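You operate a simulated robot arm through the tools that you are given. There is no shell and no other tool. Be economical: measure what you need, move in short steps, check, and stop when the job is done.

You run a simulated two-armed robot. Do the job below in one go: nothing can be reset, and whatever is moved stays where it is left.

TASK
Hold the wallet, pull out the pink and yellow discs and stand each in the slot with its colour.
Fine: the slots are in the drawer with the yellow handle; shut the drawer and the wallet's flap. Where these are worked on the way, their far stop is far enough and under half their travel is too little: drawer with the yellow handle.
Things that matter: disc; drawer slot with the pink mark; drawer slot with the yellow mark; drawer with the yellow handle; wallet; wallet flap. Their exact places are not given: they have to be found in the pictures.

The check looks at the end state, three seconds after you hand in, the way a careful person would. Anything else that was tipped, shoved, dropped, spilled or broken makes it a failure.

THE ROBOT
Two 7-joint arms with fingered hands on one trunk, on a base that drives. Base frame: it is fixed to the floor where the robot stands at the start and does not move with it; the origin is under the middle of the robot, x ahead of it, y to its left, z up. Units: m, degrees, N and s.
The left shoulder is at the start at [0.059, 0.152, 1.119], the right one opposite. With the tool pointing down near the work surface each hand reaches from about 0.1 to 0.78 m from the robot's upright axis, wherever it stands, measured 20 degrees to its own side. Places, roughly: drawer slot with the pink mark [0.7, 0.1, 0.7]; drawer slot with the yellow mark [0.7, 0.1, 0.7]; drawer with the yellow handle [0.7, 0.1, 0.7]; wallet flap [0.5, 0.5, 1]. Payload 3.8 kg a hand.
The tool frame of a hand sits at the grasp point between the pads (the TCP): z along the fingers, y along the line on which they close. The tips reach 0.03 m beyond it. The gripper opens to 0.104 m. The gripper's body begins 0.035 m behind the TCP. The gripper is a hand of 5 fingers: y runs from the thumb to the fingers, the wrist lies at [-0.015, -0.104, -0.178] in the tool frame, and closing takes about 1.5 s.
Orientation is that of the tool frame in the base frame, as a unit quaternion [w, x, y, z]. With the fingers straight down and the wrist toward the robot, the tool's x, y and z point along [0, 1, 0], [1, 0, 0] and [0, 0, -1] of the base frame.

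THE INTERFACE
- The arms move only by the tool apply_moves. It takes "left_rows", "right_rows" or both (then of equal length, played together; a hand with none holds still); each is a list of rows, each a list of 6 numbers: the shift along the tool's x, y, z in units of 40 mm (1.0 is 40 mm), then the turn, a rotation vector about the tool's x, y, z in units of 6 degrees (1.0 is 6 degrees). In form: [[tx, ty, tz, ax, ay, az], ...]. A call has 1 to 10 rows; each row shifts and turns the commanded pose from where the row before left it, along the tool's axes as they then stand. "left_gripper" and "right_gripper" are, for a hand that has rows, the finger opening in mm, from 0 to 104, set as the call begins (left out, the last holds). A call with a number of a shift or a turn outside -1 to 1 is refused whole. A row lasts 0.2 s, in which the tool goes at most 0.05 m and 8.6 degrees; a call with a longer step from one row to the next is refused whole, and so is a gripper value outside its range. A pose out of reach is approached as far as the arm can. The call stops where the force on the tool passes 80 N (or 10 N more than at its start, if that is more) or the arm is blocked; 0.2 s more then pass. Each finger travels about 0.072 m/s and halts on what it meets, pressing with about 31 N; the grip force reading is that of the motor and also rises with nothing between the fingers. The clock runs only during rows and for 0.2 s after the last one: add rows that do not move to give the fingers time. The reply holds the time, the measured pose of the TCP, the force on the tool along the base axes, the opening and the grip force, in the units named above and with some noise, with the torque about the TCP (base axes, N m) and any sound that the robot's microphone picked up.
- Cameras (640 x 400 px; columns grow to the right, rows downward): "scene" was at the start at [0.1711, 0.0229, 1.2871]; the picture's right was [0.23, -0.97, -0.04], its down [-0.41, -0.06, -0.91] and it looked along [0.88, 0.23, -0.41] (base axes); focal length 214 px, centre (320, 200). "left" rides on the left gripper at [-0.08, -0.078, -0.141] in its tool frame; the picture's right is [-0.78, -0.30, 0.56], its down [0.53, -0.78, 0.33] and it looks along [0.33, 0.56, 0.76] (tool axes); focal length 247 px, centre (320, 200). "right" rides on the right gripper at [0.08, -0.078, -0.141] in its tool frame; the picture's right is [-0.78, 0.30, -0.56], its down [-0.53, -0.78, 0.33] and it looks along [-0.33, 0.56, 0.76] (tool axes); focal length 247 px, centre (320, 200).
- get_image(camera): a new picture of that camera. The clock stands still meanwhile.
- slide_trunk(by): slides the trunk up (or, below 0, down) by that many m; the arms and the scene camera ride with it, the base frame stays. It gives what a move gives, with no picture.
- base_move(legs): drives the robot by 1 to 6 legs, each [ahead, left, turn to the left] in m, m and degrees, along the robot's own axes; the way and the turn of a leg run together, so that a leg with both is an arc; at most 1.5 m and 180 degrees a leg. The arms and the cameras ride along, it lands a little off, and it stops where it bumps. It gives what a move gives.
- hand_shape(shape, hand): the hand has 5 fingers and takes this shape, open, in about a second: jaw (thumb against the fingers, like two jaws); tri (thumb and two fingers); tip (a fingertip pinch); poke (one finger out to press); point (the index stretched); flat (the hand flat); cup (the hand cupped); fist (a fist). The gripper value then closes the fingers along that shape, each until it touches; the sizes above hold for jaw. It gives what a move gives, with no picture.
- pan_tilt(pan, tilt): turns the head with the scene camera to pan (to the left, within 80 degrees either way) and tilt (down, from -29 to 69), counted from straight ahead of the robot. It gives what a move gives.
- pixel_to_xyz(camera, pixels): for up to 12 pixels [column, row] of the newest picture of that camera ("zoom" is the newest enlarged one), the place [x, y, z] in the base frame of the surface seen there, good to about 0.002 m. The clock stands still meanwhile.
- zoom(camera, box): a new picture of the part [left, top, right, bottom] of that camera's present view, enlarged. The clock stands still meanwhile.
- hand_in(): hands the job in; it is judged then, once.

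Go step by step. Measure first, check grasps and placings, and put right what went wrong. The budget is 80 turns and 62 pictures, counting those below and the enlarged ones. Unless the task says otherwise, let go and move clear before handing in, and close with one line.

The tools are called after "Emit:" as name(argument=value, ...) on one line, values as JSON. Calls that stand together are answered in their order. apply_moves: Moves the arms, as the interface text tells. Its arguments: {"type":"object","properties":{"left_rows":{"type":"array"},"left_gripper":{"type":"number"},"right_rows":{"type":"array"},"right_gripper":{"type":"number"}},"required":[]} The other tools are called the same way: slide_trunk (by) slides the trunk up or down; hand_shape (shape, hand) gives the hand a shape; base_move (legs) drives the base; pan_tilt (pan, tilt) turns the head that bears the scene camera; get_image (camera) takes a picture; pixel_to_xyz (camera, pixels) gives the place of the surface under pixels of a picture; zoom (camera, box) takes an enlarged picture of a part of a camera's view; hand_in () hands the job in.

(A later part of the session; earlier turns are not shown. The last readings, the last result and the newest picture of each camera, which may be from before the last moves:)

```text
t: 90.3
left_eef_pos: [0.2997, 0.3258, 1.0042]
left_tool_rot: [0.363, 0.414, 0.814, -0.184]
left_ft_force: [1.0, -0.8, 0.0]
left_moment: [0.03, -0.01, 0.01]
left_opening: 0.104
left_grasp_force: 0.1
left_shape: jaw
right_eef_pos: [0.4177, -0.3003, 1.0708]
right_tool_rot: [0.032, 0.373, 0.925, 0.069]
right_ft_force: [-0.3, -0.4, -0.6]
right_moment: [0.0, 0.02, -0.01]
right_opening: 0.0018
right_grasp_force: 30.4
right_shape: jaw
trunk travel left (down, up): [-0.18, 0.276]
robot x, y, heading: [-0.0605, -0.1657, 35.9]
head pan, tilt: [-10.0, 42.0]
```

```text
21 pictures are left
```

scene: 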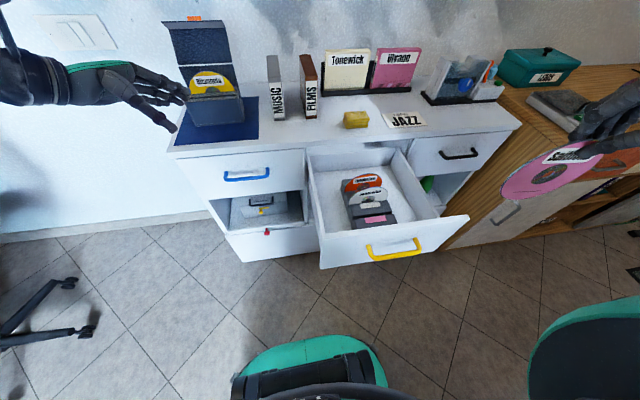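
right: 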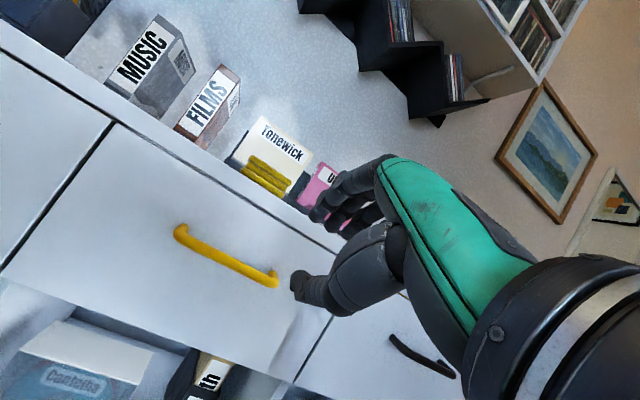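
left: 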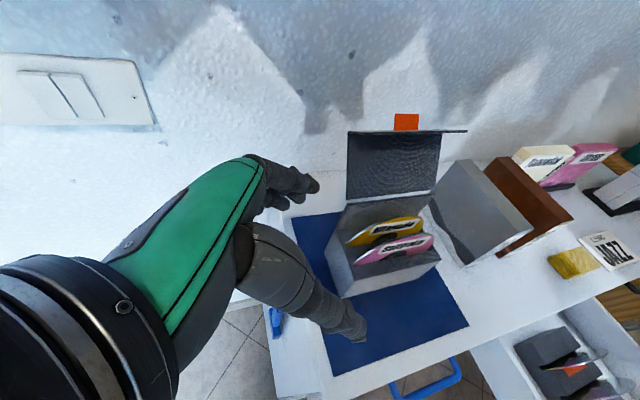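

The base is at (n,l)=(-0.146,-0.10), with the disc hanging off to the right of the drawer. I'll correct the yaw, bring the disc over the rack, and start down.

Emit:
apply_moves(right_rows=[[0, 0, 0, 0, 0, -0.58], [0.53, 0.88, 0, 0, 0, 0], [0.53, 0.88, 0, 0, 0, 0], [0.53, 0.88, 0, 0, 0, 0], [0.53, 0.88, 0, 0, 0, 0], [0.53, 0.88, 0, 0, 0, 0], [0, -0.16, 0.97, 0, 0, 0], [0, -0.16, 0.97, 0, 0, 0], [0, -0.16, 0.97, 0, 0, 0], [0, 0, 0, 0, 0, 0]])

Emit:
pan_tilt(pan=-22, tilt=42)

Emit:
get_image(camera="scene")

```text
t: 92.5
left_eef_pos: [0.2995, 0.3258, 1.005]
left_tool_rot: [0.362, 0.414, 0.815, -0.185]
left_ft_force: [-0.5, -0.7, -0.7]
left_moment: [-0.02, -0.01, 0.01]
left_opening: 0.1039
left_grasp_force: 0.0
left_shape: jaw
right_eef_pos: [0.4439, -0.0918, 0.9839]
right_tool_rot: [0.033, 0.345, 0.936, 0.069]
right_ft_force: [-0.5, 0.3, -1.0]
right_moment: [-0.03, -0.02, 0.0]
right_opening: 0.0016
right_grasp_force: 30.8
right_shape: jaw
right hand out of reach, approached as far as the arm can: row 1
trunk travel left (down, up): [-0.18, 0.276]
robot x, y, heading: [-0.0665, -0.1686, 36.0]
head pan, tilt: [-10.0, 42.0]
```

```text
t: 93.3
left_eef_pos: [0.3, 0.3263, 1.0056]
left_tool_rot: [0.362, 0.414, 0.814, -0.185]
left_ft_force: [-0.7, -0.1, 0.2]
left_moment: [0.03, 0.01, 0.03]
left_opening: 0.104
left_grasp_force: 0.0
left_shape: jaw
right_eef_pos: [0.4445, -0.0925, 0.9822]
right_tool_rot: [0.034, 0.345, 0.936, 0.069]
right_ft_force: [0.3, 0.4, 0.0]
right_moment: [-0.01, 0.04, 0.02]
right_opening: 0.0015
right_grasp_force: 30.7
right_shape: jaw
trunk travel left (down, up): [-0.18, 0.276]
robot x, y, heading: [-0.059, -0.1665, 36.2]
head pan, tilt: [-22.0, 42.0]
```

```text
20 pictures are left
```

scene: 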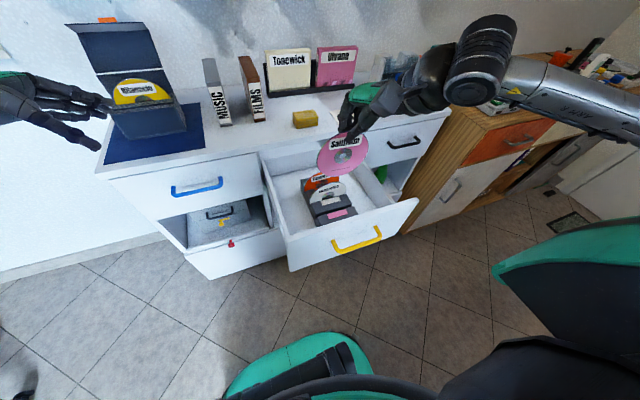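

The arm is happy here; the disc hangs over the rack. I'll zoom and measure it for final alignment.

Emit:
zoom(camera="scene", box=[290, 120, 390, 230])

Emit:
pixel_to_xyz(camera="scene", pixels=[[319, 158], [366, 150], [343, 171], [325, 166], [360, 163], [342, 155], [330, 146], [318, 155], [368, 148], [343, 175], [337, 211]])

```text
3.64 times, centred on (340, 175) of scene
```

zoom: 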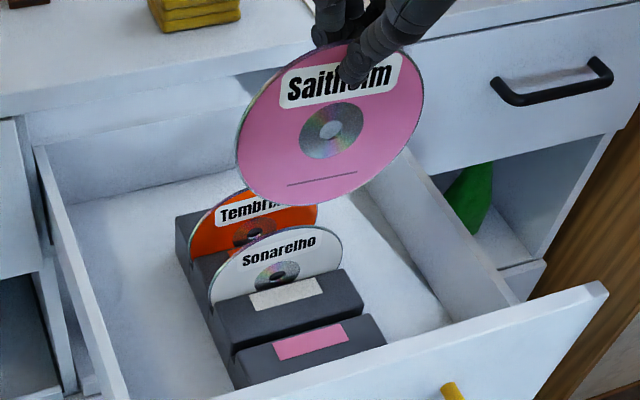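

```text
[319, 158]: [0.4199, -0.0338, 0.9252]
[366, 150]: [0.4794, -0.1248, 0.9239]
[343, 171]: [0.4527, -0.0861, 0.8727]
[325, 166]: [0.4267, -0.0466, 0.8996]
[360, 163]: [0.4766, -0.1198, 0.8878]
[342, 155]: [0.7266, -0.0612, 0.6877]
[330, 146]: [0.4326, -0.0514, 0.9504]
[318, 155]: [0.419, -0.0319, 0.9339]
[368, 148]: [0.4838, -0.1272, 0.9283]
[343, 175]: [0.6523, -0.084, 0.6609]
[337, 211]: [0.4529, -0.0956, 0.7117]
```

The disc is within 2° of square; its plane is at n 0.317, centre l -0.331, centre z 0.922. I'll make small corrections (+3 mm n, -6 mm l) and lower until its bottom is just above the slot.

Emit:
apply_moves(right_rows=[[-0.16, 0.04, 0, 0, 0, -0.3], [0, -0.15, 0.9, 0, 0, 0], [0, -0.15, 0.9, 0, 0, 0], [0, -0.15, 0.9, 0, 0, 0], [0, -0.1, 0.6, 0, 0, 0], [0, 0, 0, 0, 0, 0]])

Emit:
zoom(camera="scene", box=[290, 150, 390, 240])

Emit:
pixel_to_xyz(camera="zoom", pixels=[[250, 200], [400, 170], [320, 270], [270, 240], [380, 235], [320, 215], [240, 190], [320, 280], [330, 285]])

```text
t: 94.7
left_eef_pos: [0.2992, 0.3265, 1.0071]
left_tool_rot: [0.362, 0.414, 0.814, -0.185]
left_ft_force: [-0.4, -0.7, -0.4]
left_moment: [-0.01, 0.02, 0.01]
left_opening: 0.1037
left_grasp_force: 0.0
left_shape: jaw
right_eef_pos: [0.4507, -0.1012, 0.8513]
right_tool_rot: [0.035, 0.331, 0.941, 0.068]
right_ft_force: [-0.3, 0.3, -0.6]
right_moment: [0.03, 0.01, 0.01]
right_opening: 0.0013
right_grasp_force: 30.9
right_shape: jaw
trunk travel left (down, up): [-0.18, 0.276]
robot x, y, heading: [-0.0596, -0.1694, 35.7]
head pan, tilt: [-22.0, 42.0]
```

```text
4.44 times, centred on (340, 195) of scene
```

zoom: 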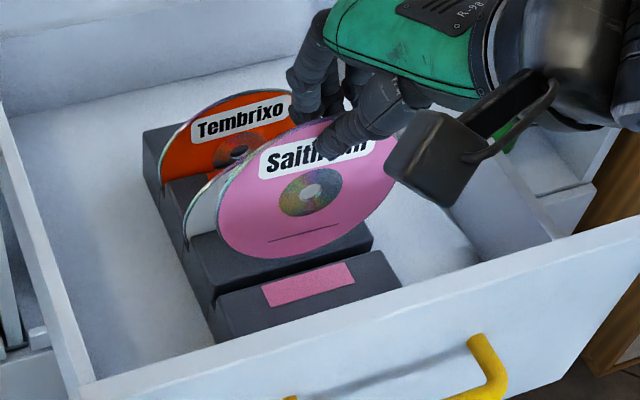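

```text
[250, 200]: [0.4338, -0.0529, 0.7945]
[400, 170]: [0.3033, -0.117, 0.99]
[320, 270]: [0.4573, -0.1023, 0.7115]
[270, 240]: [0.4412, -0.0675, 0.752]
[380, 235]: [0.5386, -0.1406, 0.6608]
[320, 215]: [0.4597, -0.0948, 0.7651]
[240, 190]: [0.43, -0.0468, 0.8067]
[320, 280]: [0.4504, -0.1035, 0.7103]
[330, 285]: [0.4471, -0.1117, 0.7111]
```

The disc's lower rim is at n≈0.3165 and the slot centre is about 0.3195. I'll nudge +3.5 mm n and +4 mm l, then lower gently into the slot.

Emit:
apply_moves(right_rows=[[0.08, 0.11, 0, 0, 0, 0], [0, -0.07, 0.4, 0, 0, 0], [0, -0.05, 0.3, 0, 0, 0], [0, -0.05, 0.3, 0, 0, 0], [0, -0.04, 0.25, 0, 0, 0], [0, 0, 0, 0, 0, 0]])

Emit:
zoom(camera="scene", box=[290, 150, 390, 240])

Emit:
pixel_to_xyz(camera="zoom", pixels=[[250, 230], [300, 255], [275, 215], [340, 240], [320, 270]])

```text
t: 96.1
left_eef_pos: [0.2997, 0.325, 1.0062]
left_tool_rot: [0.362, 0.414, 0.815, -0.185]
left_ft_force: [-0.1, -0.1, -0.2]
left_moment: [0.0, 0.02, 0.0]
left_opening: 0.1038
left_grasp_force: 0.1
left_shape: jaw
right_eef_pos: [0.4518, -0.0953, 0.8013]
right_tool_rot: [0.035, 0.33, 0.941, 0.068]
right_ft_force: [-0.4, -0.7, -0.3]
right_moment: [-0.01, 0.02, 0.07]
right_opening: 0.0015
right_grasp_force: 31.1
right_shape: jaw
trunk travel left (down, up): [-0.18, 0.276]
robot x, y, heading: [-0.06, -0.1672, 36.0]
head pan, tilt: [-22.0, 42.0]
```

```text
4.44 times, centred on (340, 195) of scene
```

zoom: 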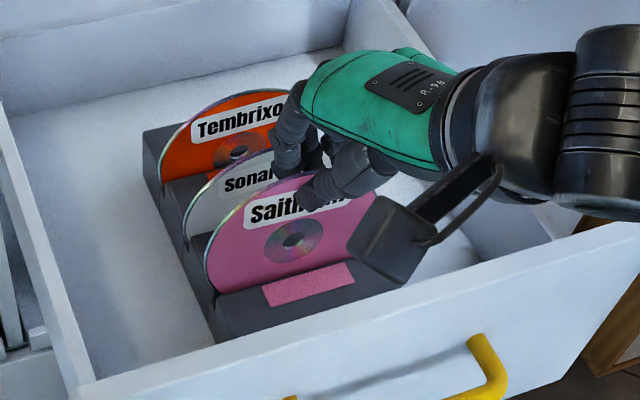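

```text
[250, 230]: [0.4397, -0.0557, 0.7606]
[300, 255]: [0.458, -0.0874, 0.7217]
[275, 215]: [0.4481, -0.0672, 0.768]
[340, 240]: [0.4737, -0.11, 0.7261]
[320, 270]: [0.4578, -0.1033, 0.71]
```

Pink has entered its slot with no force. I'll lower the remaining 13 mm until it touches, then release.

Emit:
apply_moves(right_rows=[[0, -0.02, 0.14, 0, 0, 0], [0, -0.02, 0.14, 0, 0, 0], [0, -0.01, 0.06, 0, 0, 0], [0, 0, 0, 0, 0, 0]])

```text
t: 97.1
left_eef_pos: [0.3, 0.3267, 1.0056]
left_tool_rot: [0.363, 0.415, 0.814, -0.184]
left_ft_force: [-0.1, 0.4, -0.5]
left_moment: [-0.02, 0.05, -0.06]
left_opening: 0.1038
left_grasp_force: 0.1
left_shape: jaw
right_eef_pos: [0.4512, -0.0957, 0.7887]
right_tool_rot: [0.034, 0.33, 0.941, 0.068]
right_ft_force: [0.7, -1.9, 4.8]
right_moment: [0.07, -0.03, 0.01]
right_opening: 0.0017
right_grasp_force: 31.3
right_shape: jaw
trunk travel left (down, up): [-0.18, 0.276]
robot x, y, heading: [-0.0582, -0.1677, 36.0]
head pan, tilt: [-22.0, 42.0]
```

It's seated (4.8 N up). Open modestly and withdraw straight up.

Emit:
apply_moves(right_rows=[[0, 0, 0, 0, 0, 0], [0, 0, 0, 0, 0, 0], [0, 0, 0, 0, 0, 0], [0, 0.08, -0.5, 0, 0, 0], [0, 0.13, -0.8, 0, 0, 0], [0, 0.16, -0.97, 0, 0, 0], [0, 0.16, -0.97, 0, 0, 0], [0, 0.16, -0.97, 0, 0, 0], [0, 0.16, -0.97, 0, 0, 0], [0, 0.16, -0.97, 0, 0, 0]], right_gripper=22)

Emit:
zoom(camera="scene", box=[280, 130, 400, 240])

```text
t: 99.3
left_eef_pos: [0.2997, 0.3261, 1.0059]
left_tool_rot: [0.363, 0.414, 0.814, -0.185]
left_ft_force: [-0.1, 0.3, 0.2]
left_moment: [0.03, -0.01, 0.02]
left_opening: 0.1039
left_grasp_force: 0.1
left_shape: jaw
right_eef_pos: [0.4498, -0.0867, 1.0376]
right_tool_rot: [0.034, 0.33, 0.941, 0.067]
right_ft_force: [-0.7, 1.0, 0.2]
right_moment: [0.01, 0.04, 0.01]
right_opening: 0.022
right_grasp_force: 0.1
right_shape: jaw
trunk travel left (down, up): [-0.18, 0.276]
robot x, y, heading: [-0.0592, -0.166, 36.2]
head pan, tilt: [-22.0, 42.0]
```

```text
3.64 times, centred on (340, 185) of scene
```

zoom: 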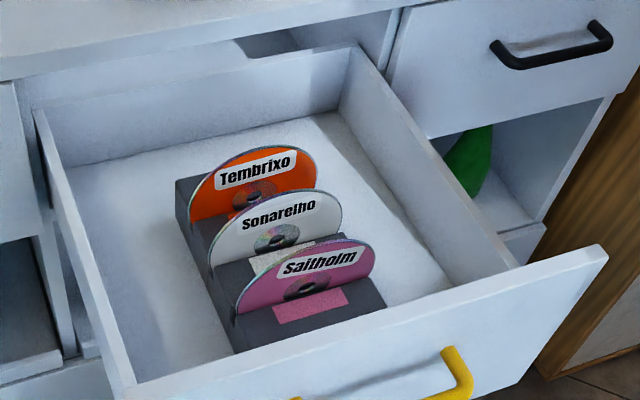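

Pink stands in its slot with the rack undisturbed. I'll drive back to the earlier station for yellow, keeping the right hand's corrected tilt.

Emit:
base_move(legs=[[0, 0.2, 0], [0.12, 0, 0]])

Emit:
pan_tilt(pan=5, tilt=35)

Emit:
get_image(camera="scene")

```text
t: 101.7
left_eef_pos: [0.2809, 0.5543, 1.0054]
left_tool_rot: [0.362, 0.415, 0.814, -0.186]
left_ft_force: [-0.4, -0.2, 0.3]
left_moment: [-0.01, -0.01, -0.03]
left_opening: 0.1037
left_grasp_force: 0.2
left_shape: jaw
right_eef_pos: [0.4294, 0.1406, 1.0366]
right_tool_rot: [0.034, 0.331, 0.94, 0.067]
right_ft_force: [1.0, -0.8, 0.3]
right_moment: [-0.03, 0.02, 0.01]
right_opening: 0.0219
right_grasp_force: 0.1
right_shape: jaw
trunk travel left (down, up): [-0.18, 0.276]
robot x, y, heading: [-0.0798, 0.0668, 36.1]
head pan, tilt: [-22.0, 42.0]
```

```text
t: 102.6
left_eef_pos: [0.2804, 0.5541, 1.0052]
left_tool_rot: [0.362, 0.415, 0.814, -0.185]
left_ft_force: [-0.7, 0.4, 0.8]
left_moment: [-0.03, -0.04, 0.01]
left_opening: 0.104
left_grasp_force: 0.2
left_shape: jaw
right_eef_pos: [0.4292, 0.1415, 1.0363]
right_tool_rot: [0.035, 0.331, 0.94, 0.068]
right_ft_force: [-0.2, 1.0, 0.0]
right_moment: [-0.01, 0.02, 0.04]
right_opening: 0.0217
right_grasp_force: 0.0
right_shape: jaw
trunk travel left (down, up): [-0.18, 0.276]
robot x, y, heading: [-0.0768, 0.0613, 36.1]
head pan, tilt: [5.0, 35.0]
```

```text
15 pictures are left
```

scene: 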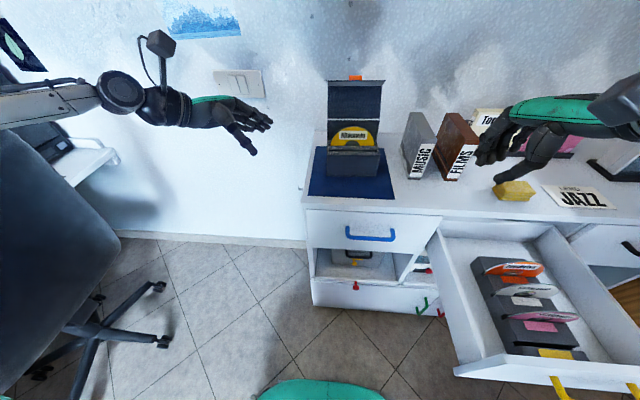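

The station is repeated within a few mm (left at (0.553,0.283,1.005)). I'll replay the approach to clasp the wallet again.

Emit:
apply_moves(left_rows=[[0, 0.8, 0.5, 0, 0, 0], [0, 0.8, 0.5, 0, 0, 0], [0, 0.5, 0.8, 0, 0, 0], [-0.3, 0.15, 0.75, 0, 0, 0], [-0.3, 0, 0.55, 0, 0, 0], [-0.2, 0, 0.6, 0, 0, 0], [-0.2, 0, 0.66, 0, 0, 0], [0, 0, 0, 0, 0, 0]])

Emit:
zoom(camera="left", box=[200, 100, 480, 320])

Emit:
pixel_to_xyz(camera="zoom", pixels=[[440, 150], [500, 170], [280, 250], [380, 170], [390, 100], [400, 340]])

```text
t: 104.4
left_eef_pos: [0.4473, 0.4829, 0.9194]
left_tool_rot: [0.364, 0.414, 0.814, -0.185]
left_ft_force: [-1.0, 0.7, -0.3]
left_moment: [0.01, -0.03, 0.01]
left_opening: 0.1038
left_grasp_force: 0.0
left_shape: jaw
right_eef_pos: [0.4292, 0.1408, 1.036]
right_tool_rot: [0.035, 0.331, 0.941, 0.068]
right_ft_force: [0.2, -1.1, 1.2]
right_moment: [-0.01, -0.03, -0.01]
right_opening: 0.0221
right_grasp_force: 0.1
right_shape: jaw
trunk travel left (down, up): [-0.18, 0.276]
robot x, y, heading: [-0.0776, 0.062, 35.9]
head pan, tilt: [5.0, 35.0]
```

```text
1.82 times, centred on (340, 210) of left
```

zoom: 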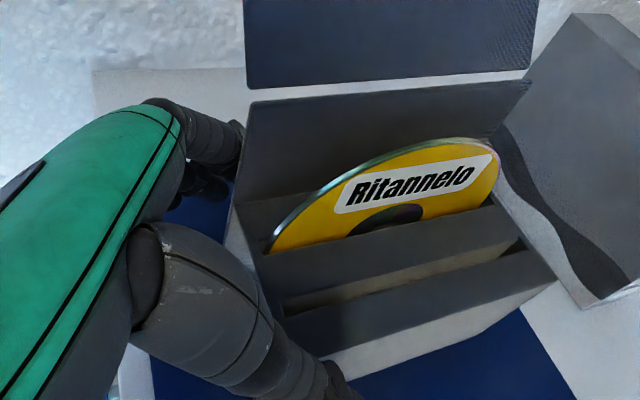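

```text
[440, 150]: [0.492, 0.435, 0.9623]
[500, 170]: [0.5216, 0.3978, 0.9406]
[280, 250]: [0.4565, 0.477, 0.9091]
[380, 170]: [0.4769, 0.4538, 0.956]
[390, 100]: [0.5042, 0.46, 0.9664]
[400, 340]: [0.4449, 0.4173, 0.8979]
```

Same place; yellow's plane is at n≈0.6545 with its top at z 0.963. I'll close the left hand on the wallet and bring the right over yellow (left first, then forward).

Emit:
apply_moves(left_rows=[[0, 0, 0, 0, 0, 0], [0, 0, 0, 0, 0, 0], [0, 0, 0, 0, 0, 0], [0, 0, 0, 0, 0, 0], [0, 0, 0, 0, 0, 0], [0, 0, 0, 0, 0, 0], [0, 0, 0, 0, 0, 0], [0, 0, 0, 0, 0, 0], [0, 0, 0, 0, 0, 0], [0, 0, 0, 0, 0, 0]], right_rows=[[0.95, 0.27, -0.21, 0, 0, 0], [0.95, 0.27, -0.21, 0, 0, 0], [0.95, 0.27, -0.21, 0, 0, 0], [0.95, 0.27, -0.21, 0, 0, 0], [0.95, 0.27, -0.21, 0, 0, 0], [-0.28, 1, 0.1, 0, 0, 0], [-0.28, 1, 0.1, 0, 0, 0], [-0.28, 1, 0.1, 0, 0, 0], [-0.28, 1, 0.1, 0, 0, 0], [-0.28, 0.9, 0.1, 0, 0, 0]], left_gripper=66, right_gripper=28)

```text
t: 106.6
left_eef_pos: [0.4473, 0.4828, 0.9183]
left_tool_rot: [0.363, 0.415, 0.813, -0.185]
left_ft_force: [-0.2, -0.4, 0.3]
left_moment: [0.03, 0.01, 0.0]
left_opening: 0.0702
left_grasp_force: 31.4
left_shape: jaw
right_eef_pos: [0.4759, 0.4146, 1.0921]
right_tool_rot: [0.034, 0.331, 0.941, 0.067]
right_ft_force: [1.0, 0.2, -0.1]
right_moment: [0.03, -0.02, 0.04]
right_opening: 0.0277
right_grasp_force: 0.1
right_shape: jaw
trunk travel left (down, up): [-0.18, 0.276]
robot x, y, heading: [-0.0794, 0.0589, 36.0]
head pan, tilt: [5.0, 35.0]
```

Wallet held again (70.2 mm). Right at (0.629,0.056,1.092); nudge forward 8 mm and lower 117 mm over yellow.

Emit:
apply_moves(right_rows=[[0, 0.21, 0, 0, 0, 0], [0, -0.13, 0.85, 0, 0, 0], [0, -0.13, 0.85, 0, 0, 0], [0, -0.12, 0.75, 0, 0, 0], [0, -0.08, 0.5, 0, 0, 0], [0, 0, 0, 0, 0, 0]])

Emit:
zoom(camera="left", box=[240, 60, 500, 260])

```text
t: 108.0
left_eef_pos: [0.4458, 0.4819, 0.9181]
left_tool_rot: [0.363, 0.416, 0.814, -0.184]
left_ft_force: [0.0, 1.0, -1.9]
left_moment: [-0.12, 0.16, -0.03]
left_opening: 0.0698
left_grasp_force: 31.4
left_shape: jaw
right_eef_pos: [0.4833, 0.4191, 0.9751]
right_tool_rot: [0.035, 0.331, 0.94, 0.069]
right_ft_force: [-1.1, -3.2, 8.4]
right_moment: [0.17, -0.28, -0.06]
right_opening: 0.0284
right_grasp_force: 0.1
right_shape: jaw
trunk travel left (down, up): [-0.18, 0.276]
robot x, y, heading: [-0.0762, 0.0627, 36.1]
head pan, tilt: [5.0, 35.0]
```

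```text
2.00 times, centred on (370, 160) of left
```

zoom: 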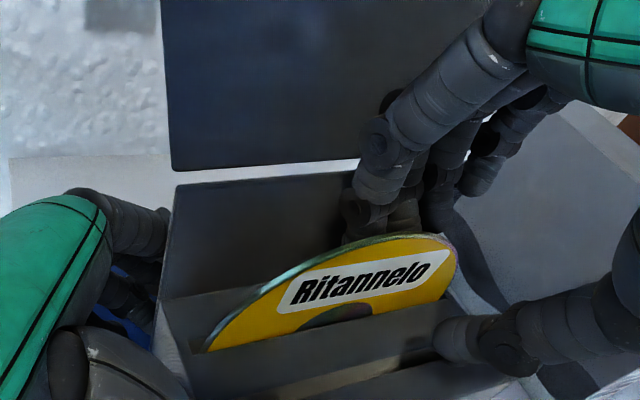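

The fingers are behind yellow with light contact against the back panel (8 N). I'll ease off 3 mm and close.

Emit:
apply_moves(right_rows=[[0, -0.08, -0.06, 0, 0, 0], [0, 0, 0, 0, 0, 0], [0, 0, 0, 0, 0, 0], [0, 0, 0, 0, 0, 0], [0, 0, 0, 0, 0, 0], [0, 0.06, -0.4, 0, 0, 0], [0, 0.06, -0.4, 0, 0, 0], [0, 0, 0, 0, 0, 0]], right_gripper=0)

Emit:
zoom(camera="left", box=[240, 60, 500, 260])

```text
t: 109.8
left_eef_pos: [0.4467, 0.4831, 0.9179]
left_tool_rot: [0.362, 0.415, 0.814, -0.185]
left_ft_force: [-1.0, -1.0, 0.5]
left_moment: [-0.05, -0.03, -0.12]
left_opening: 0.0698
left_grasp_force: 30.8
left_shape: jaw
right_eef_pos: [0.4816, 0.4168, 1.0077]
right_tool_rot: [0.034, 0.331, 0.941, 0.067]
right_ft_force: [1.1, 0.7, -2.0]
right_moment: [0.03, -0.06, 0.08]
right_opening: 0.0066
right_grasp_force: 30.8
right_shape: jaw
trunk travel left (down, up): [-0.18, 0.276]
robot x, y, heading: [-0.0769, 0.0638, 36.1]
head pan, tilt: [5.0, 35.0]
```

```text
2.00 times, centred on (370, 160) of left
```

zoom: 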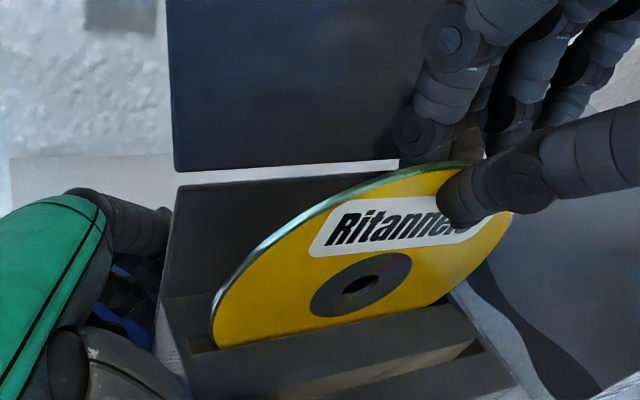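

Yellow is pinched and rising. Lifting clear, then measuring its pose.

Emit:
apply_moves(right_rows=[[0, 0.09, -0.6, 0, 0, 0], [0, 0.12, -0.8, 0, 0, 0], [0, 0.12, -0.8, 0, 0, 0], [0, 0.12, -0.8, 0, 0, 0], [0, 0, 0, 0, 0, 0]])

Emit:
zoom(camera="scene", box=[280, 40, 440, 190])

```text
t: 111.0
left_eef_pos: [0.447, 0.4818, 0.919]
left_tool_rot: [0.362, 0.414, 0.815, -0.184]
left_ft_force: [-1.4, -0.2, 1.2]
left_moment: [-0.05, 0.01, -0.01]
left_opening: 0.07
left_grasp_force: 31.1
left_shape: jaw
right_eef_pos: [0.4795, 0.4188, 1.1299]
right_tool_rot: [0.034, 0.331, 0.94, 0.069]
right_ft_force: [-0.4, -0.3, 0.1]
right_moment: [0.0, 0.01, 0.01]
right_opening: 0.0064
right_grasp_force: 31.4
right_shape: jaw
trunk travel left (down, up): [-0.18, 0.276]
robot x, y, heading: [-0.0765, 0.0625, 36.0]
head pan, tilt: [5.0, 35.0]
```

```text
2.67 times, centred on (360, 115) of scene
```

zoom: 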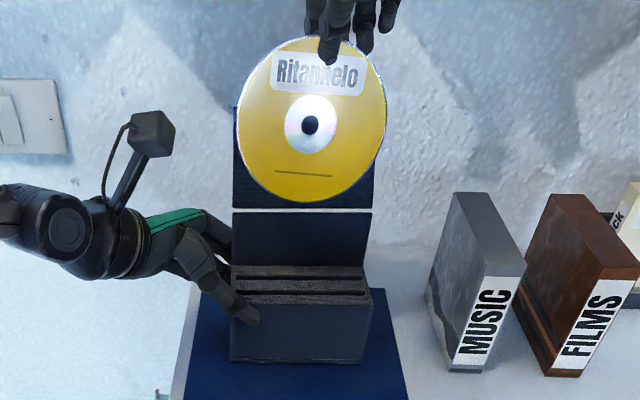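

Yellow is out and the wallet is still in place. I'll measure the disc plane.

Emit:
pixel_to_xyz(camera="zoom", pixels=[[245, 115], [377, 120], [310, 192], [260, 150], [360, 155], [265, 80], [375, 90], [310, 160], [238, 115], [385, 115], [314, 200]])

Emit:
apply_moves(left_rows=[[0, 0, 0, 0, 0, 0], [0, 0, 0, 0, 0, 0], [0, 0, 0, 0, 0, 0], [0.2, 0, -0.66, 0, 0, 0], [0.2, 0, -0.66, 0, 0, 0], [0.3, 0, -0.6, 0, 0, 0], [0.3, -0.2, -0.8, 0, 0, 0], [0, -0.5, -0.8, 0, 0, 0], [0, -0.8, -0.5, 0, 0, 0], [0, -0.8, -0.5, 0, 0, 0]], right_rows=[[0, 0.1, -0.5, 0, 0, 0], [0, 0, 0, 0, 0, 0], [0, 0, 0, 0, 0, 0], [0.22, -0.9, 0, 0, 0, 0], [0.22, -0.9, 0, 0, 0, 0], [0.22, -0.9, 0, 0, 0, 0], [0.22, -0.9, 0, 0, 0, 0], [0.22, -0.9, 0, 0, 0, 0], [0.22, -0.9, 0, 0, 0, 0], [0, 0, 0, 0, 0, 0]], left_gripper=104)

```text
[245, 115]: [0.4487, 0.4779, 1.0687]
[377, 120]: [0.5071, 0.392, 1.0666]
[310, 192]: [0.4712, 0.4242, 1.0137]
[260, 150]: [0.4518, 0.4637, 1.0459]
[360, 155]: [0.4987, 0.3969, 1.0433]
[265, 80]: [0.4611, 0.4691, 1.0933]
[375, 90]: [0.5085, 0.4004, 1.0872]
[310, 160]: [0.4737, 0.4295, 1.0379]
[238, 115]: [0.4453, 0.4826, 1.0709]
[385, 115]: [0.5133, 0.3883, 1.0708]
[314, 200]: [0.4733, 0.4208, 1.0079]
```

```text
t: 113.2
left_eef_pos: [0.2729, 0.5566, 1.0096]
left_tool_rot: [0.363, 0.416, 0.813, -0.184]
left_ft_force: [0.3, 0.0, -0.5]
left_moment: [0.03, 0.02, 0.01]
left_opening: 0.1039
left_grasp_force: 0.0
left_shape: jaw
right_eef_pos: [0.3053, 0.2873, 1.1159]
right_tool_rot: [0.035, 0.332, 0.94, 0.069]
right_ft_force: [1.0, -0.5, -0.1]
right_moment: [-0.01, -0.01, 0.01]
right_opening: 0.006
right_grasp_force: 31.3
right_shape: jaw
trunk travel left (down, up): [-0.18, 0.276]
robot x, y, heading: [-0.0784, 0.0629, 36.2]
head pan, tilt: [5.0, 35.0]
```

Yellow's yaw is fine (1.5°) and it leans about 12° in the hand. The left hand is clear. I'll shift the base to the drawer station, partly correct the lean (full correction would bring the palm onto the drawer front), and move over the rack.

Emit:
base_move(legs=[[-0.12, 0, 0], [0, -0.2, 0]])

Emit:
apply_moves(right_rows=[[0, 0, 0, -0.53, -0.14, -0.13], [0, 0, 0, -0.53, -0.14, -0.13], [-0.93, -0.46, 0, 0, 0, 0], [-0.93, -0.46, 0, 0, 0, 0], [-0.93, -0.46, 0, 0, 0, 0], [-0.93, -0.46, 0, 0, 0, 0], [-0.93, -0.46, 0, 0, 0, 0], [0, -0.24, 0.9, 0, 0, 0], [0, -0.24, 0.9, 0, 0, 0], [0, 0, 0, 0, 0, 0]])

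Emit:
pan_tilt(pan=-22, tilt=45)

Emit:
zoom(camera="scene", box=[270, 90, 430, 240])

```text
t: 115.6
left_eef_pos: [0.2963, 0.3253, 1.0096]
left_tool_rot: [0.362, 0.418, 0.813, -0.185]
left_ft_force: [0.8, 0.4, 0.5]
left_moment: [-0.01, 0.0, -0.02]
left_opening: 0.1038
left_grasp_force: 0.0
left_shape: jaw
right_eef_pos: [0.3271, 0.0555, 1.1176]
right_tool_rot: [0.036, 0.334, 0.94, 0.068]
right_ft_force: [0.9, -0.3, 0.5]
right_moment: [0.0, -0.02, 0.02]
right_opening: 0.0063
right_grasp_force: 31.0
right_shape: jaw
trunk travel left (down, up): [-0.18, 0.276]
robot x, y, heading: [-0.0659, -0.167, 35.8]
head pan, tilt: [5.0, 35.0]
```

```text
t: 117.8
left_eef_pos: [0.2961, 0.3239, 1.0094]
left_tool_rot: [0.363, 0.417, 0.813, -0.185]
left_ft_force: [-0.1, -0.1, -0.4]
left_moment: [0.01, 0.01, 0.02]
left_opening: 0.1039
left_grasp_force: 0.1
left_shape: jaw
right_eef_pos: [0.4365, -0.1295, 1.0339]
right_tool_rot: [0.067, 0.318, 0.939, 0.114]
right_ft_force: [0.8, -0.2, -0.5]
right_moment: [-0.03, 0.02, 0.0]
right_opening: 0.0061
right_grasp_force: 30.8
right_shape: jaw
right hand out of reach, approached as far as the arm can: row 9
trunk travel left (down, up): [-0.18, 0.276]
robot x, y, heading: [-0.0579, -0.1651, 35.5]
head pan, tilt: [5.0, 35.0]
```

```text
t: 118.7
left_eef_pos: [0.2976, 0.3247, 1.0097]
left_tool_rot: [0.362, 0.417, 0.813, -0.186]
left_ft_force: [-0.1, 1.0, -0.4]
left_moment: [0.01, 0.04, -0.01]
left_opening: 0.1036
left_grasp_force: 0.0
left_shape: jaw
right_eef_pos: [0.437, -0.1295, 1.034]
right_tool_rot: [0.068, 0.318, 0.939, 0.114]
right_ft_force: [0.9, -0.2, 0.3]
right_moment: [-0.06, 0.0, 0.0]
right_opening: 0.0064
right_grasp_force: 31.1
right_shape: jaw
trunk travel left (down, up): [-0.18, 0.276]
robot x, y, heading: [-0.0601, -0.1698, 35.6]
head pan, tilt: [-22.0, 45.0]
```

```text
2.67 times, centred on (350, 165) of scene
```

zoom: 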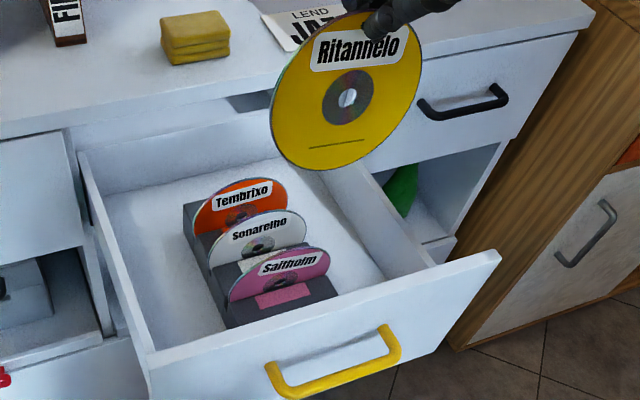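

The arm is at its near limit, so I'll back the base 8 cm more. First, measure the disc in this view.

Emit:
pixel_to_xyz(camera="zoom", pixels=[[275, 110], [412, 80], [330, 162], [295, 75], [395, 110], [310, 130], [345, 130], [271, 112], [418, 70], [332, 166], [320, 288], [270, 318]])

Emit:
base_move(legs=[[-0.08, 0, 0]])

Emit:
apply_moves(right_rows=[[-0.2, 0.6, 0.1, 0, 0, 0], [-0.2, 0.6, 0.1, 0, 0, 0], [-0.1, 0.5, 0.1, 0, 0, 0], [0, -0.24, 0.9, 0, 0, 0], [0, 0, 0, 0, 0, 0]])

```text
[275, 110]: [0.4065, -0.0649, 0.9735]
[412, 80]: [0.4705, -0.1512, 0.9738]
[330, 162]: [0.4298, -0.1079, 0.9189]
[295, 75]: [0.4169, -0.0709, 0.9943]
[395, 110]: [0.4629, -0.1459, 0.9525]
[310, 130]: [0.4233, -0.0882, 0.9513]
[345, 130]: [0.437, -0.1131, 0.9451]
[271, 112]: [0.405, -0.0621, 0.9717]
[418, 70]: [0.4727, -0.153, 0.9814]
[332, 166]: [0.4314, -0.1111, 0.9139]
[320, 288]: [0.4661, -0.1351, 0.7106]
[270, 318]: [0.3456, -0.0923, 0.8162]
```

```text
t: 119.8
left_eef_pos: [0.2326, 0.2782, 1.0095]
left_tool_rot: [0.362, 0.417, 0.812, -0.186]
left_ft_force: [0.0, 0.3, 1.0]
left_moment: [0.02, -0.01, 0.01]
left_opening: 0.1036
left_grasp_force: 0.0
left_shape: jaw
right_eef_pos: [0.3731, -0.1759, 1.0342]
right_tool_rot: [0.067, 0.319, 0.939, 0.114]
right_ft_force: [-0.4, -0.5, 0.7]
right_moment: [0.01, -0.03, -0.01]
right_opening: 0.0061
right_grasp_force: 31.1
right_shape: jaw
trunk travel left (down, up): [-0.18, 0.276]
robot x, y, heading: [-0.1239, -0.2147, 35.5]
head pan, tilt: [-22.0, 45.0]
```

```text
t: 121.0
left_eef_pos: [0.2318, 0.2776, 1.0101]
left_tool_rot: [0.362, 0.417, 0.813, -0.186]
left_ft_force: [0.0, 0.3, -0.2]
left_moment: [0.01, 0.01, -0.01]
left_opening: 0.1036
left_grasp_force: 0.0
left_shape: jaw
right_eef_pos: [0.4317, -0.1341, 1.0037]
right_tool_rot: [0.067, 0.319, 0.938, 0.114]
right_ft_force: [-0.1, -0.5, -0.2]
right_moment: [-0.01, -0.01, -0.03]
right_opening: 0.0061
right_grasp_force: 31.1
right_shape: jaw
trunk travel left (down, up): [-0.18, 0.276]
robot x, y, heading: [-0.1243, -0.2078, 35.4]
head pan, tilt: [-22.0, 45.0]
```

Yaw is zero and lean 7°; the disc centre is offset (0.0134,0.0168,-0.063) from the TCP. I'll trim the lean 3° more, align to the yellow slot (n 0.271), and descend to just above the rack.

Emit:
apply_moves(right_rows=[[0.3, -0.26, 0, -0.48, -0.14, 0], [0, -0.25, 0.82, 0, 0, 0], [0, -0.25, 0.82, 0, 0, 0], [0, -0.25, 0.82, 0, 0, 0], [0, -0.25, 0.82, 0, 0, 0], [0, 0, 0, 0, 0, 0]])

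Emit:
pan_tilt(pan=-20, tilt=42)

Emit:
zoom(camera="scene", box=[290, 130, 400, 230])

```text
t: 122.4
left_eef_pos: [0.2326, 0.2795, 1.0097]
left_tool_rot: [0.362, 0.417, 0.813, -0.186]
left_ft_force: [-0.4, 1.0, 0.1]
left_moment: [0.04, 0.0, -0.01]
left_opening: 0.1037
left_grasp_force: 0.0
left_shape: jaw
right_eef_pos: [0.426, -0.1413, 0.8652]
right_tool_rot: [0.082, 0.318, 0.935, 0.135]
right_ft_force: [0.6, 0.4, 0.7]
right_moment: [0.02, 0.01, 0.01]
right_opening: 0.0062
right_grasp_force: 30.8
right_shape: jaw
trunk travel left (down, up): [-0.18, 0.276]
robot x, y, heading: [-0.1258, -0.2154, 35.8]
head pan, tilt: [-22.0, 45.0]
```

```text
t: 123.0
left_eef_pos: [0.2324, 0.2792, 1.0094]
left_tool_rot: [0.362, 0.417, 0.813, -0.186]
left_ft_force: [0.3, 0.6, -0.3]
left_moment: [0.0, 0.03, 0.02]
left_opening: 0.1039
left_grasp_force: 0.0
left_shape: jaw
right_eef_pos: [0.4265, -0.1415, 0.8655]
right_tool_rot: [0.082, 0.318, 0.935, 0.134]
right_ft_force: [-0.3, 0.4, -0.6]
right_moment: [0.04, 0.0, 0.01]
right_opening: 0.0062
right_grasp_force: 31.0
right_shape: jaw
trunk travel left (down, up): [-0.18, 0.276]
robot x, y, heading: [-0.1249, -0.2137, 35.6]
head pan, tilt: [-20.0, 42.0]
```

```text
4.00 times, centred on (345, 180) of scene
```

zoom: 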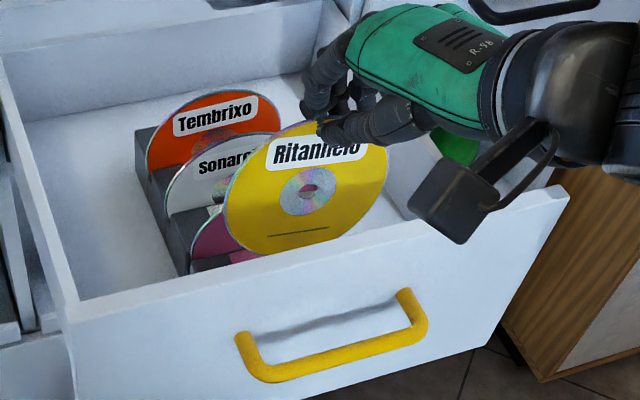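

Measuring yellow's position relative to its slot.

Emit:
pixel_to_xyz(camera="zoom", pixels=[[235, 205], [375, 180], [270, 247], [330, 240], [245, 170], [300, 220], [226, 205], [386, 165], [305, 248], [355, 215]])

```text
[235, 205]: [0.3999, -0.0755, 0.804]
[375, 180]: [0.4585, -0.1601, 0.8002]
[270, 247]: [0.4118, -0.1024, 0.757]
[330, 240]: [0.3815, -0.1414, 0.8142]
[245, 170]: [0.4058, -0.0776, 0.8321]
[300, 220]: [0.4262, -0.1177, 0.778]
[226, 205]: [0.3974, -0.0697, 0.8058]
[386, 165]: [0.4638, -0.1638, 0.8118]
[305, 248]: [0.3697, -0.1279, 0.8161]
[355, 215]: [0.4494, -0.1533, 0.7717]
```

Yellow's centre is at (0.278,-0.348,0.80), leaning 7° (top back). I'll trim 3° more, shift -7 mm n and +11 mm l, and lower 45 mm gently.

Emit:
apply_moves(right_rows=[[0.31, -0.1, 0, -0.48, -0.15, 0], [0, 0, 0, 0, 0, 0], [0, -0.13, 0.35, 0, 0, 0], [0, -0.13, 0.35, 0, 0, 0], [0, -0.13, 0.35, 0, 0, 0], [0, 0, 0, 0, 0, 0]])

Emit:
zoom(camera="scene", box=[290, 130, 400, 230])

Emit:
pixel_to_xyz(camera="zoom", pixels=[[245, 235], [370, 215], [240, 225], [260, 200], [300, 235], [228, 225], [383, 200], [330, 225]])

```text
t: 124.4
left_eef_pos: [0.2305, 0.2784, 1.0133]
left_tool_rot: [0.363, 0.417, 0.813, -0.185]
left_ft_force: [0.7, 0.2, 0.6]
left_moment: [0.01, -0.02, -0.02]
left_opening: 0.1037
left_grasp_force: 0.0
left_shape: jaw
right_eef_pos: [0.4168, -0.1362, 0.8251]
right_tool_rot: [0.102, 0.315, 0.93, 0.162]
right_ft_force: [7.2, -4.9, 39.4]
right_moment: [0.64, -0.79, -0.2]
right_opening: 0.0095
right_grasp_force: 30.7
right_shape: jaw
trunk travel left (down, up): [-0.18, 0.276]
robot x, y, heading: [-0.1233, -0.2139, 35.8]
head pan, tilt: [-20.0, 42.0]
```

```text
4.00 times, centred on (345, 180) of scene
```

zoom: 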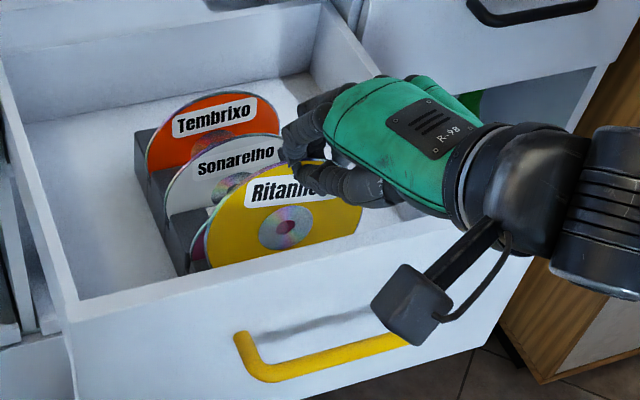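

```text
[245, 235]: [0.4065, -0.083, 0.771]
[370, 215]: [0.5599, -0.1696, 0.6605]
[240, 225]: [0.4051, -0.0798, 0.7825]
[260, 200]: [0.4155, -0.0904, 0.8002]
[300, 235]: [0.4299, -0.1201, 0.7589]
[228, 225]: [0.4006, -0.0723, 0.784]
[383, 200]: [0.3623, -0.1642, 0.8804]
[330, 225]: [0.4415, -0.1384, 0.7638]
```

39 N: the disc is resting on the pink block's front edge (rim n≈0.277, slot 0.271). I'll lift 2 cm, fix the small yaw that crept in, shift 7 mm towards me, and re-measure.

Emit:
apply_moves(right_rows=[[0, 0.18, -0.47, 0, 0, 0], [0, 0, 0, 0, 0, -0.5], [0.04, -0.17, 0, 0, 0, 0], [0, 0, 0, 0, 0, 0]])

Emit:
zoom(camera="scene", box=[290, 130, 400, 230])

Emit:
pixel_to_xyz(camera="zoom", pixels=[[225, 215], [235, 235], [260, 245], [245, 190], [270, 235], [310, 225], [340, 215], [355, 195], [290, 242], [215, 210]])

```text
t: 125.4
left_eef_pos: [0.2316, 0.2775, 1.0099]
left_tool_rot: [0.362, 0.417, 0.813, -0.186]
left_ft_force: [-0.2, -0.5, 0.1]
left_moment: [-0.01, 0.04, -0.02]
left_opening: 0.1037
left_grasp_force: 0.1
left_shape: jaw
right_eef_pos: [0.4111, -0.141, 0.8343]
right_tool_rot: [0.101, 0.292, 0.939, 0.152]
right_ft_force: [-0.3, 0.0, -0.1]
right_moment: [-0.01, 0.0, 0.0]
right_opening: 0.0076
right_grasp_force: 30.8
right_shape: jaw
trunk travel left (down, up): [-0.18, 0.276]
robot x, y, heading: [-0.1272, -0.2156, 35.7]
head pan, tilt: [-20.0, 42.0]
```

```text
4.00 times, centred on (345, 180) of scene
```

zoom: 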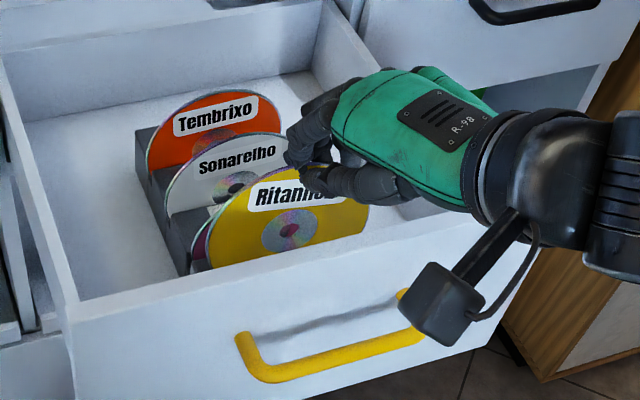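

```text
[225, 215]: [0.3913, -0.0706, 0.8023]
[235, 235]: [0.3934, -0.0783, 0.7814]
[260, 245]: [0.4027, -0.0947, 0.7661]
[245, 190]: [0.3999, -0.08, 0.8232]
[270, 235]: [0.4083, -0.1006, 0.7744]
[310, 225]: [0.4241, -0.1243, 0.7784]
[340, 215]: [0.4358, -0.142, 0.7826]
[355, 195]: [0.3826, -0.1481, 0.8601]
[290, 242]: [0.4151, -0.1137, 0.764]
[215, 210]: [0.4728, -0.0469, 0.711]
```

Now the lower rim is around n 0.2645, so I need +6 mm in n and another 3° of yaw. Then I'll lower in tiny steps, watching the force.

Emit:
apply_moves(right_rows=[[-0.055, 0.15, 0, 0, 0, -0.5], [0, 0, 0, 0, 0, 0], [0, -0.07, 0.18, 0, 0, 0], [0, -0.07, 0.18, 0, 0, 0], [0, -0.07, 0.18, 0, 0, 0], [0, 0, 0, 0, 0, 0]])

```text
t: 126.8
left_eef_pos: [0.2287, 0.2772, 1.0136]
left_tool_rot: [0.364, 0.417, 0.812, -0.184]
left_ft_force: [-0.3, 0.4, -0.1]
left_moment: [-0.01, -0.01, 0.0]
left_opening: 0.104
left_grasp_force: 0.1
left_shape: jaw
right_eef_pos: [0.4163, -0.1367, 0.8231]
right_tool_rot: [0.113, 0.267, 0.944, 0.158]
right_ft_force: [6.9, -4.4, 45.7]
right_moment: [0.82, -0.66, -0.31]
right_opening: 0.0105
right_grasp_force: 30.6
right_shape: jaw
trunk travel left (down, up): [-0.18, 0.276]
robot x, y, heading: [-0.1257, -0.2102, 35.8]
head pan, tilt: [-20.0, 42.0]
```

Contact again at the same height (about n 0.278 by the moment). My slot estimate must be a few mm too far back; the block edge data suggest the centre is nearer 0.268. I'll lift 1 cm and measure the rim again.

Emit:
apply_moves(right_rows=[[0, 0.1, -0.27, 0, 0, 0], [0, 0, 0, 0, 0, 0]])

Emit:
zoom(camera="scene", box=[310, 150, 380, 210])

Emit:
pixel_to_xyz(camera="zoom", pixels=[[150, 230], [200, 290], [160, 290], [180, 200], [260, 280], [330, 255], [370, 240], [230, 230], [130, 240], [120, 290], [90, 320], [300, 270]])

```text
t: 127.4
left_eef_pos: [0.2306, 0.2773, 1.0106]
left_tool_rot: [0.363, 0.417, 0.812, -0.185]
left_ft_force: [0.5, -0.4, 0.8]
left_moment: [0.03, 0.02, -0.01]
left_opening: 0.1037
left_grasp_force: 0.1
left_shape: jaw
right_eef_pos: [0.4124, -0.1391, 0.8264]
right_tool_rot: [0.106, 0.268, 0.945, 0.151]
right_ft_force: [2.5, -2.6, 17.4]
right_moment: [0.28, -0.33, -0.08]
right_opening: 0.0094
right_grasp_force: 31.1
right_shape: jaw
trunk travel left (down, up): [-0.18, 0.276]
robot x, y, heading: [-0.1211, -0.2139, 35.7]
head pan, tilt: [-20.0, 42.0]
```

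```text
6.67 times, centred on (345, 180) of scene
```

zoom: 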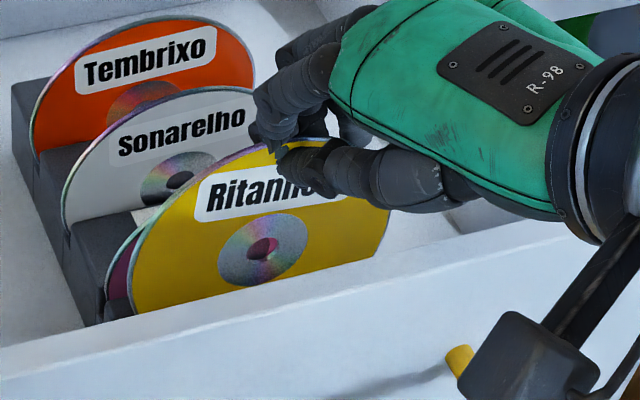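

```text
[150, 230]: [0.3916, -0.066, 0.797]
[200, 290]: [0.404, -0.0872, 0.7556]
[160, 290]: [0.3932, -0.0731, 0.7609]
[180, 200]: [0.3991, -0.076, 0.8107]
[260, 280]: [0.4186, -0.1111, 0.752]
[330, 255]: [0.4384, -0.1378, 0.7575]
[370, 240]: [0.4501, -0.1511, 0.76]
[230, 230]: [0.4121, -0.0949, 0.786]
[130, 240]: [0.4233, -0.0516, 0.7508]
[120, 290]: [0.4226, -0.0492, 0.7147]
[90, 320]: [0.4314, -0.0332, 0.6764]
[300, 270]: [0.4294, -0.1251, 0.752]
```

The rim rests at n≈0.271–0.273, on the pink block's front edge, so the slot must be nearer 0.268. Lift, shift 4 mm towards me, and lower again.

Emit:
apply_moves(right_rows=[[0, 0.09, -0.24, 0, 0, 0], [0.04, -0.1, 0, 0, 0, 0], [0, 0, 0, 0, 0, 0], [0, -0.08, 0.2, 0, 0, 0], [0, -0.08, 0.2, 0, 0, 0], [0, -0.05, 0.13, 0, 0, 0], [0, 0, 0, 0, 0, 0]])

```text
t: 129.0
left_eef_pos: [0.2275, 0.2756, 1.013]
left_tool_rot: [0.364, 0.418, 0.812, -0.183]
left_ft_force: [0.0, 0.0, 0.0]
left_moment: [0.01, 0.01, 0.0]
left_opening: 0.1041
left_grasp_force: 0.0
left_shape: jaw
right_eef_pos: [0.4146, -0.1399, 0.8221]
right_tool_rot: [0.114, 0.266, 0.944, 0.159]
right_ft_force: [6.4, -8.0, 52.7]
right_moment: [1.05, -0.73, -0.35]
right_opening: 0.0113
right_grasp_force: 30.7
right_shape: jaw
trunk travel left (down, up): [-0.18, 0.276]
robot x, y, heading: [-0.1261, -0.2134, 35.5]
head pan, tilt: [-20.0, 42.0]
```

The rim still lands on the rack top at every offset tried, so I need a direct look at the yellow slot. I'll lift, raise the trunk, push the hand forward out of the line of sight, and zoom.

Emit:
apply_moves(right_rows=[[0, 0.2, -0.5, 0, 0, 0], [0, 0.36, -0.9, 0, 0, 0], [0, 0.36, -0.9, 0, 0, 0], [0, 0.2, -0.5, 0, 0, 0]])

Emit:
slide_trunk(by=0.27)

Emit:
apply_moves(right_rows=[[-0.33, 0.85, 0.3, 0, 0, 0], [-0.33, 0.85, 0.3, 0, 0, 0], [-0.33, 0.85, 0.3, 0, 0, 0], [-0.33, 0.85, 0.3, 0, 0, 0], [0, 0, 0, 0, 0, 0]])

Emit:
pan_tilt(pan=-30, tilt=60)

Emit:
get_image(camera="scene")

```text
t: 130.0
left_eef_pos: [0.2321, 0.2792, 1.0101]
left_tool_rot: [0.362, 0.416, 0.813, -0.186]
left_ft_force: [-0.2, 0.1, 0.1]
left_moment: [0.01, 0.0, 0.0]
left_opening: 0.1037
left_grasp_force: 0.2
left_shape: jaw
right_eef_pos: [0.4051, -0.1307, 0.9319]
right_tool_rot: [0.105, 0.269, 0.946, 0.15]
right_ft_force: [0.0, 0.0, -0.5]
right_moment: [-0.01, 0.0, 0.03]
right_opening: 0.0075
right_grasp_force: 31.1
right_shape: jaw
trunk travel left (down, up): [-0.18, 0.276]
robot x, y, heading: [-0.1241, -0.2125, 35.7]
head pan, tilt: [-20.0, 42.0]
```

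```text
t: 132.8
left_eef_pos: [0.2323, 0.2775, 1.2796]
left_tool_rot: [0.362, 0.417, 0.813, -0.186]
left_ft_force: [0.4, -0.2, -0.1]
left_moment: [0.02, 0.01, 0.01]
left_opening: 0.1038
left_grasp_force: 0.1
left_shape: jaw
right_eef_pos: [0.4039, -0.1295, 1.2012]
right_tool_rot: [0.106, 0.268, 0.946, 0.151]
right_ft_force: [0.0, -0.3, -0.4]
right_moment: [0.04, -0.01, 0.02]
right_opening: 0.0076
right_grasp_force: 31.1
right_shape: jaw
trunk travel left (down, up): [-0.45, 0.006]
robot x, y, heading: [-0.1246, -0.2153, 35.7]
head pan, tilt: [-20.0, 42.0]
```

```text
t: 134.0
left_eef_pos: [0.2327, 0.2788, 1.2805]
left_tool_rot: [0.362, 0.417, 0.813, -0.186]
left_ft_force: [-0.1, 0.0, 0.3]
left_moment: [-0.01, 0.0, 0.02]
left_opening: 0.1037
left_grasp_force: 0.0
left_shape: jaw
right_eef_pos: [0.5269, -0.0365, 1.2085]
right_tool_rot: [0.105, 0.267, 0.946, 0.151]
right_ft_force: [0.8, -0.8, -0.5]
right_moment: [0.01, 0.0, -0.01]
right_opening: 0.0076
right_grasp_force: 30.7
right_shape: jaw
trunk travel left (down, up): [-0.45, 0.006]
robot x, y, heading: [-0.1263, -0.214, 35.8]
head pan, tilt: [-20.0, 42.0]
```

```text
t: 134.8
left_eef_pos: [0.232, 0.2775, 1.2793]
left_tool_rot: [0.361, 0.417, 0.813, -0.186]
left_ft_force: [-0.2, -0.3, -0.2]
left_moment: [0.01, 0.04, 0.01]
left_opening: 0.1037
left_grasp_force: 0.0
left_shape: jaw
right_eef_pos: [0.5268, -0.0377, 1.2097]
right_tool_rot: [0.106, 0.268, 0.946, 0.151]
right_ft_force: [0.2, -0.4, 0.6]
right_moment: [0.01, 0.0, 0.03]
right_opening: 0.0069
right_grasp_force: 30.7
right_shape: jaw
trunk travel left (down, up): [-0.45, 0.006]
robot x, y, heading: [-0.1202, -0.2133, 35.6]
head pan, tilt: [-30.0, 60.0]
```

```text
5 pictures are left
```

scene: 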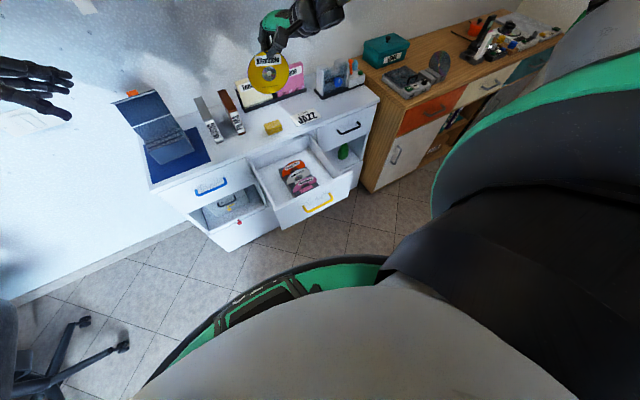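

The zoom on the rack will tell the slot's position.

Emit:
zoom(camera="scene", box=[272, 162, 332, 208])

```text
8.70 times, centred on (302, 185) of scene
```

zoom: 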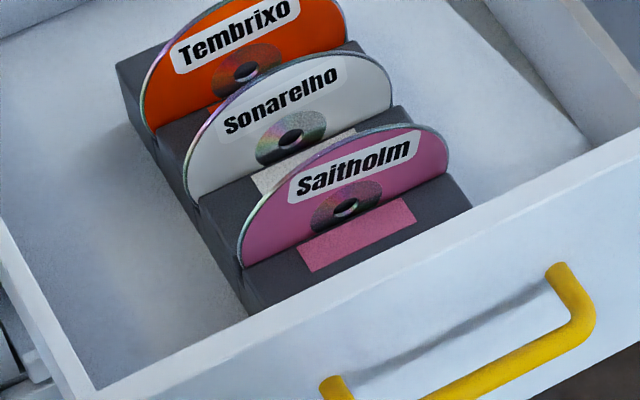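

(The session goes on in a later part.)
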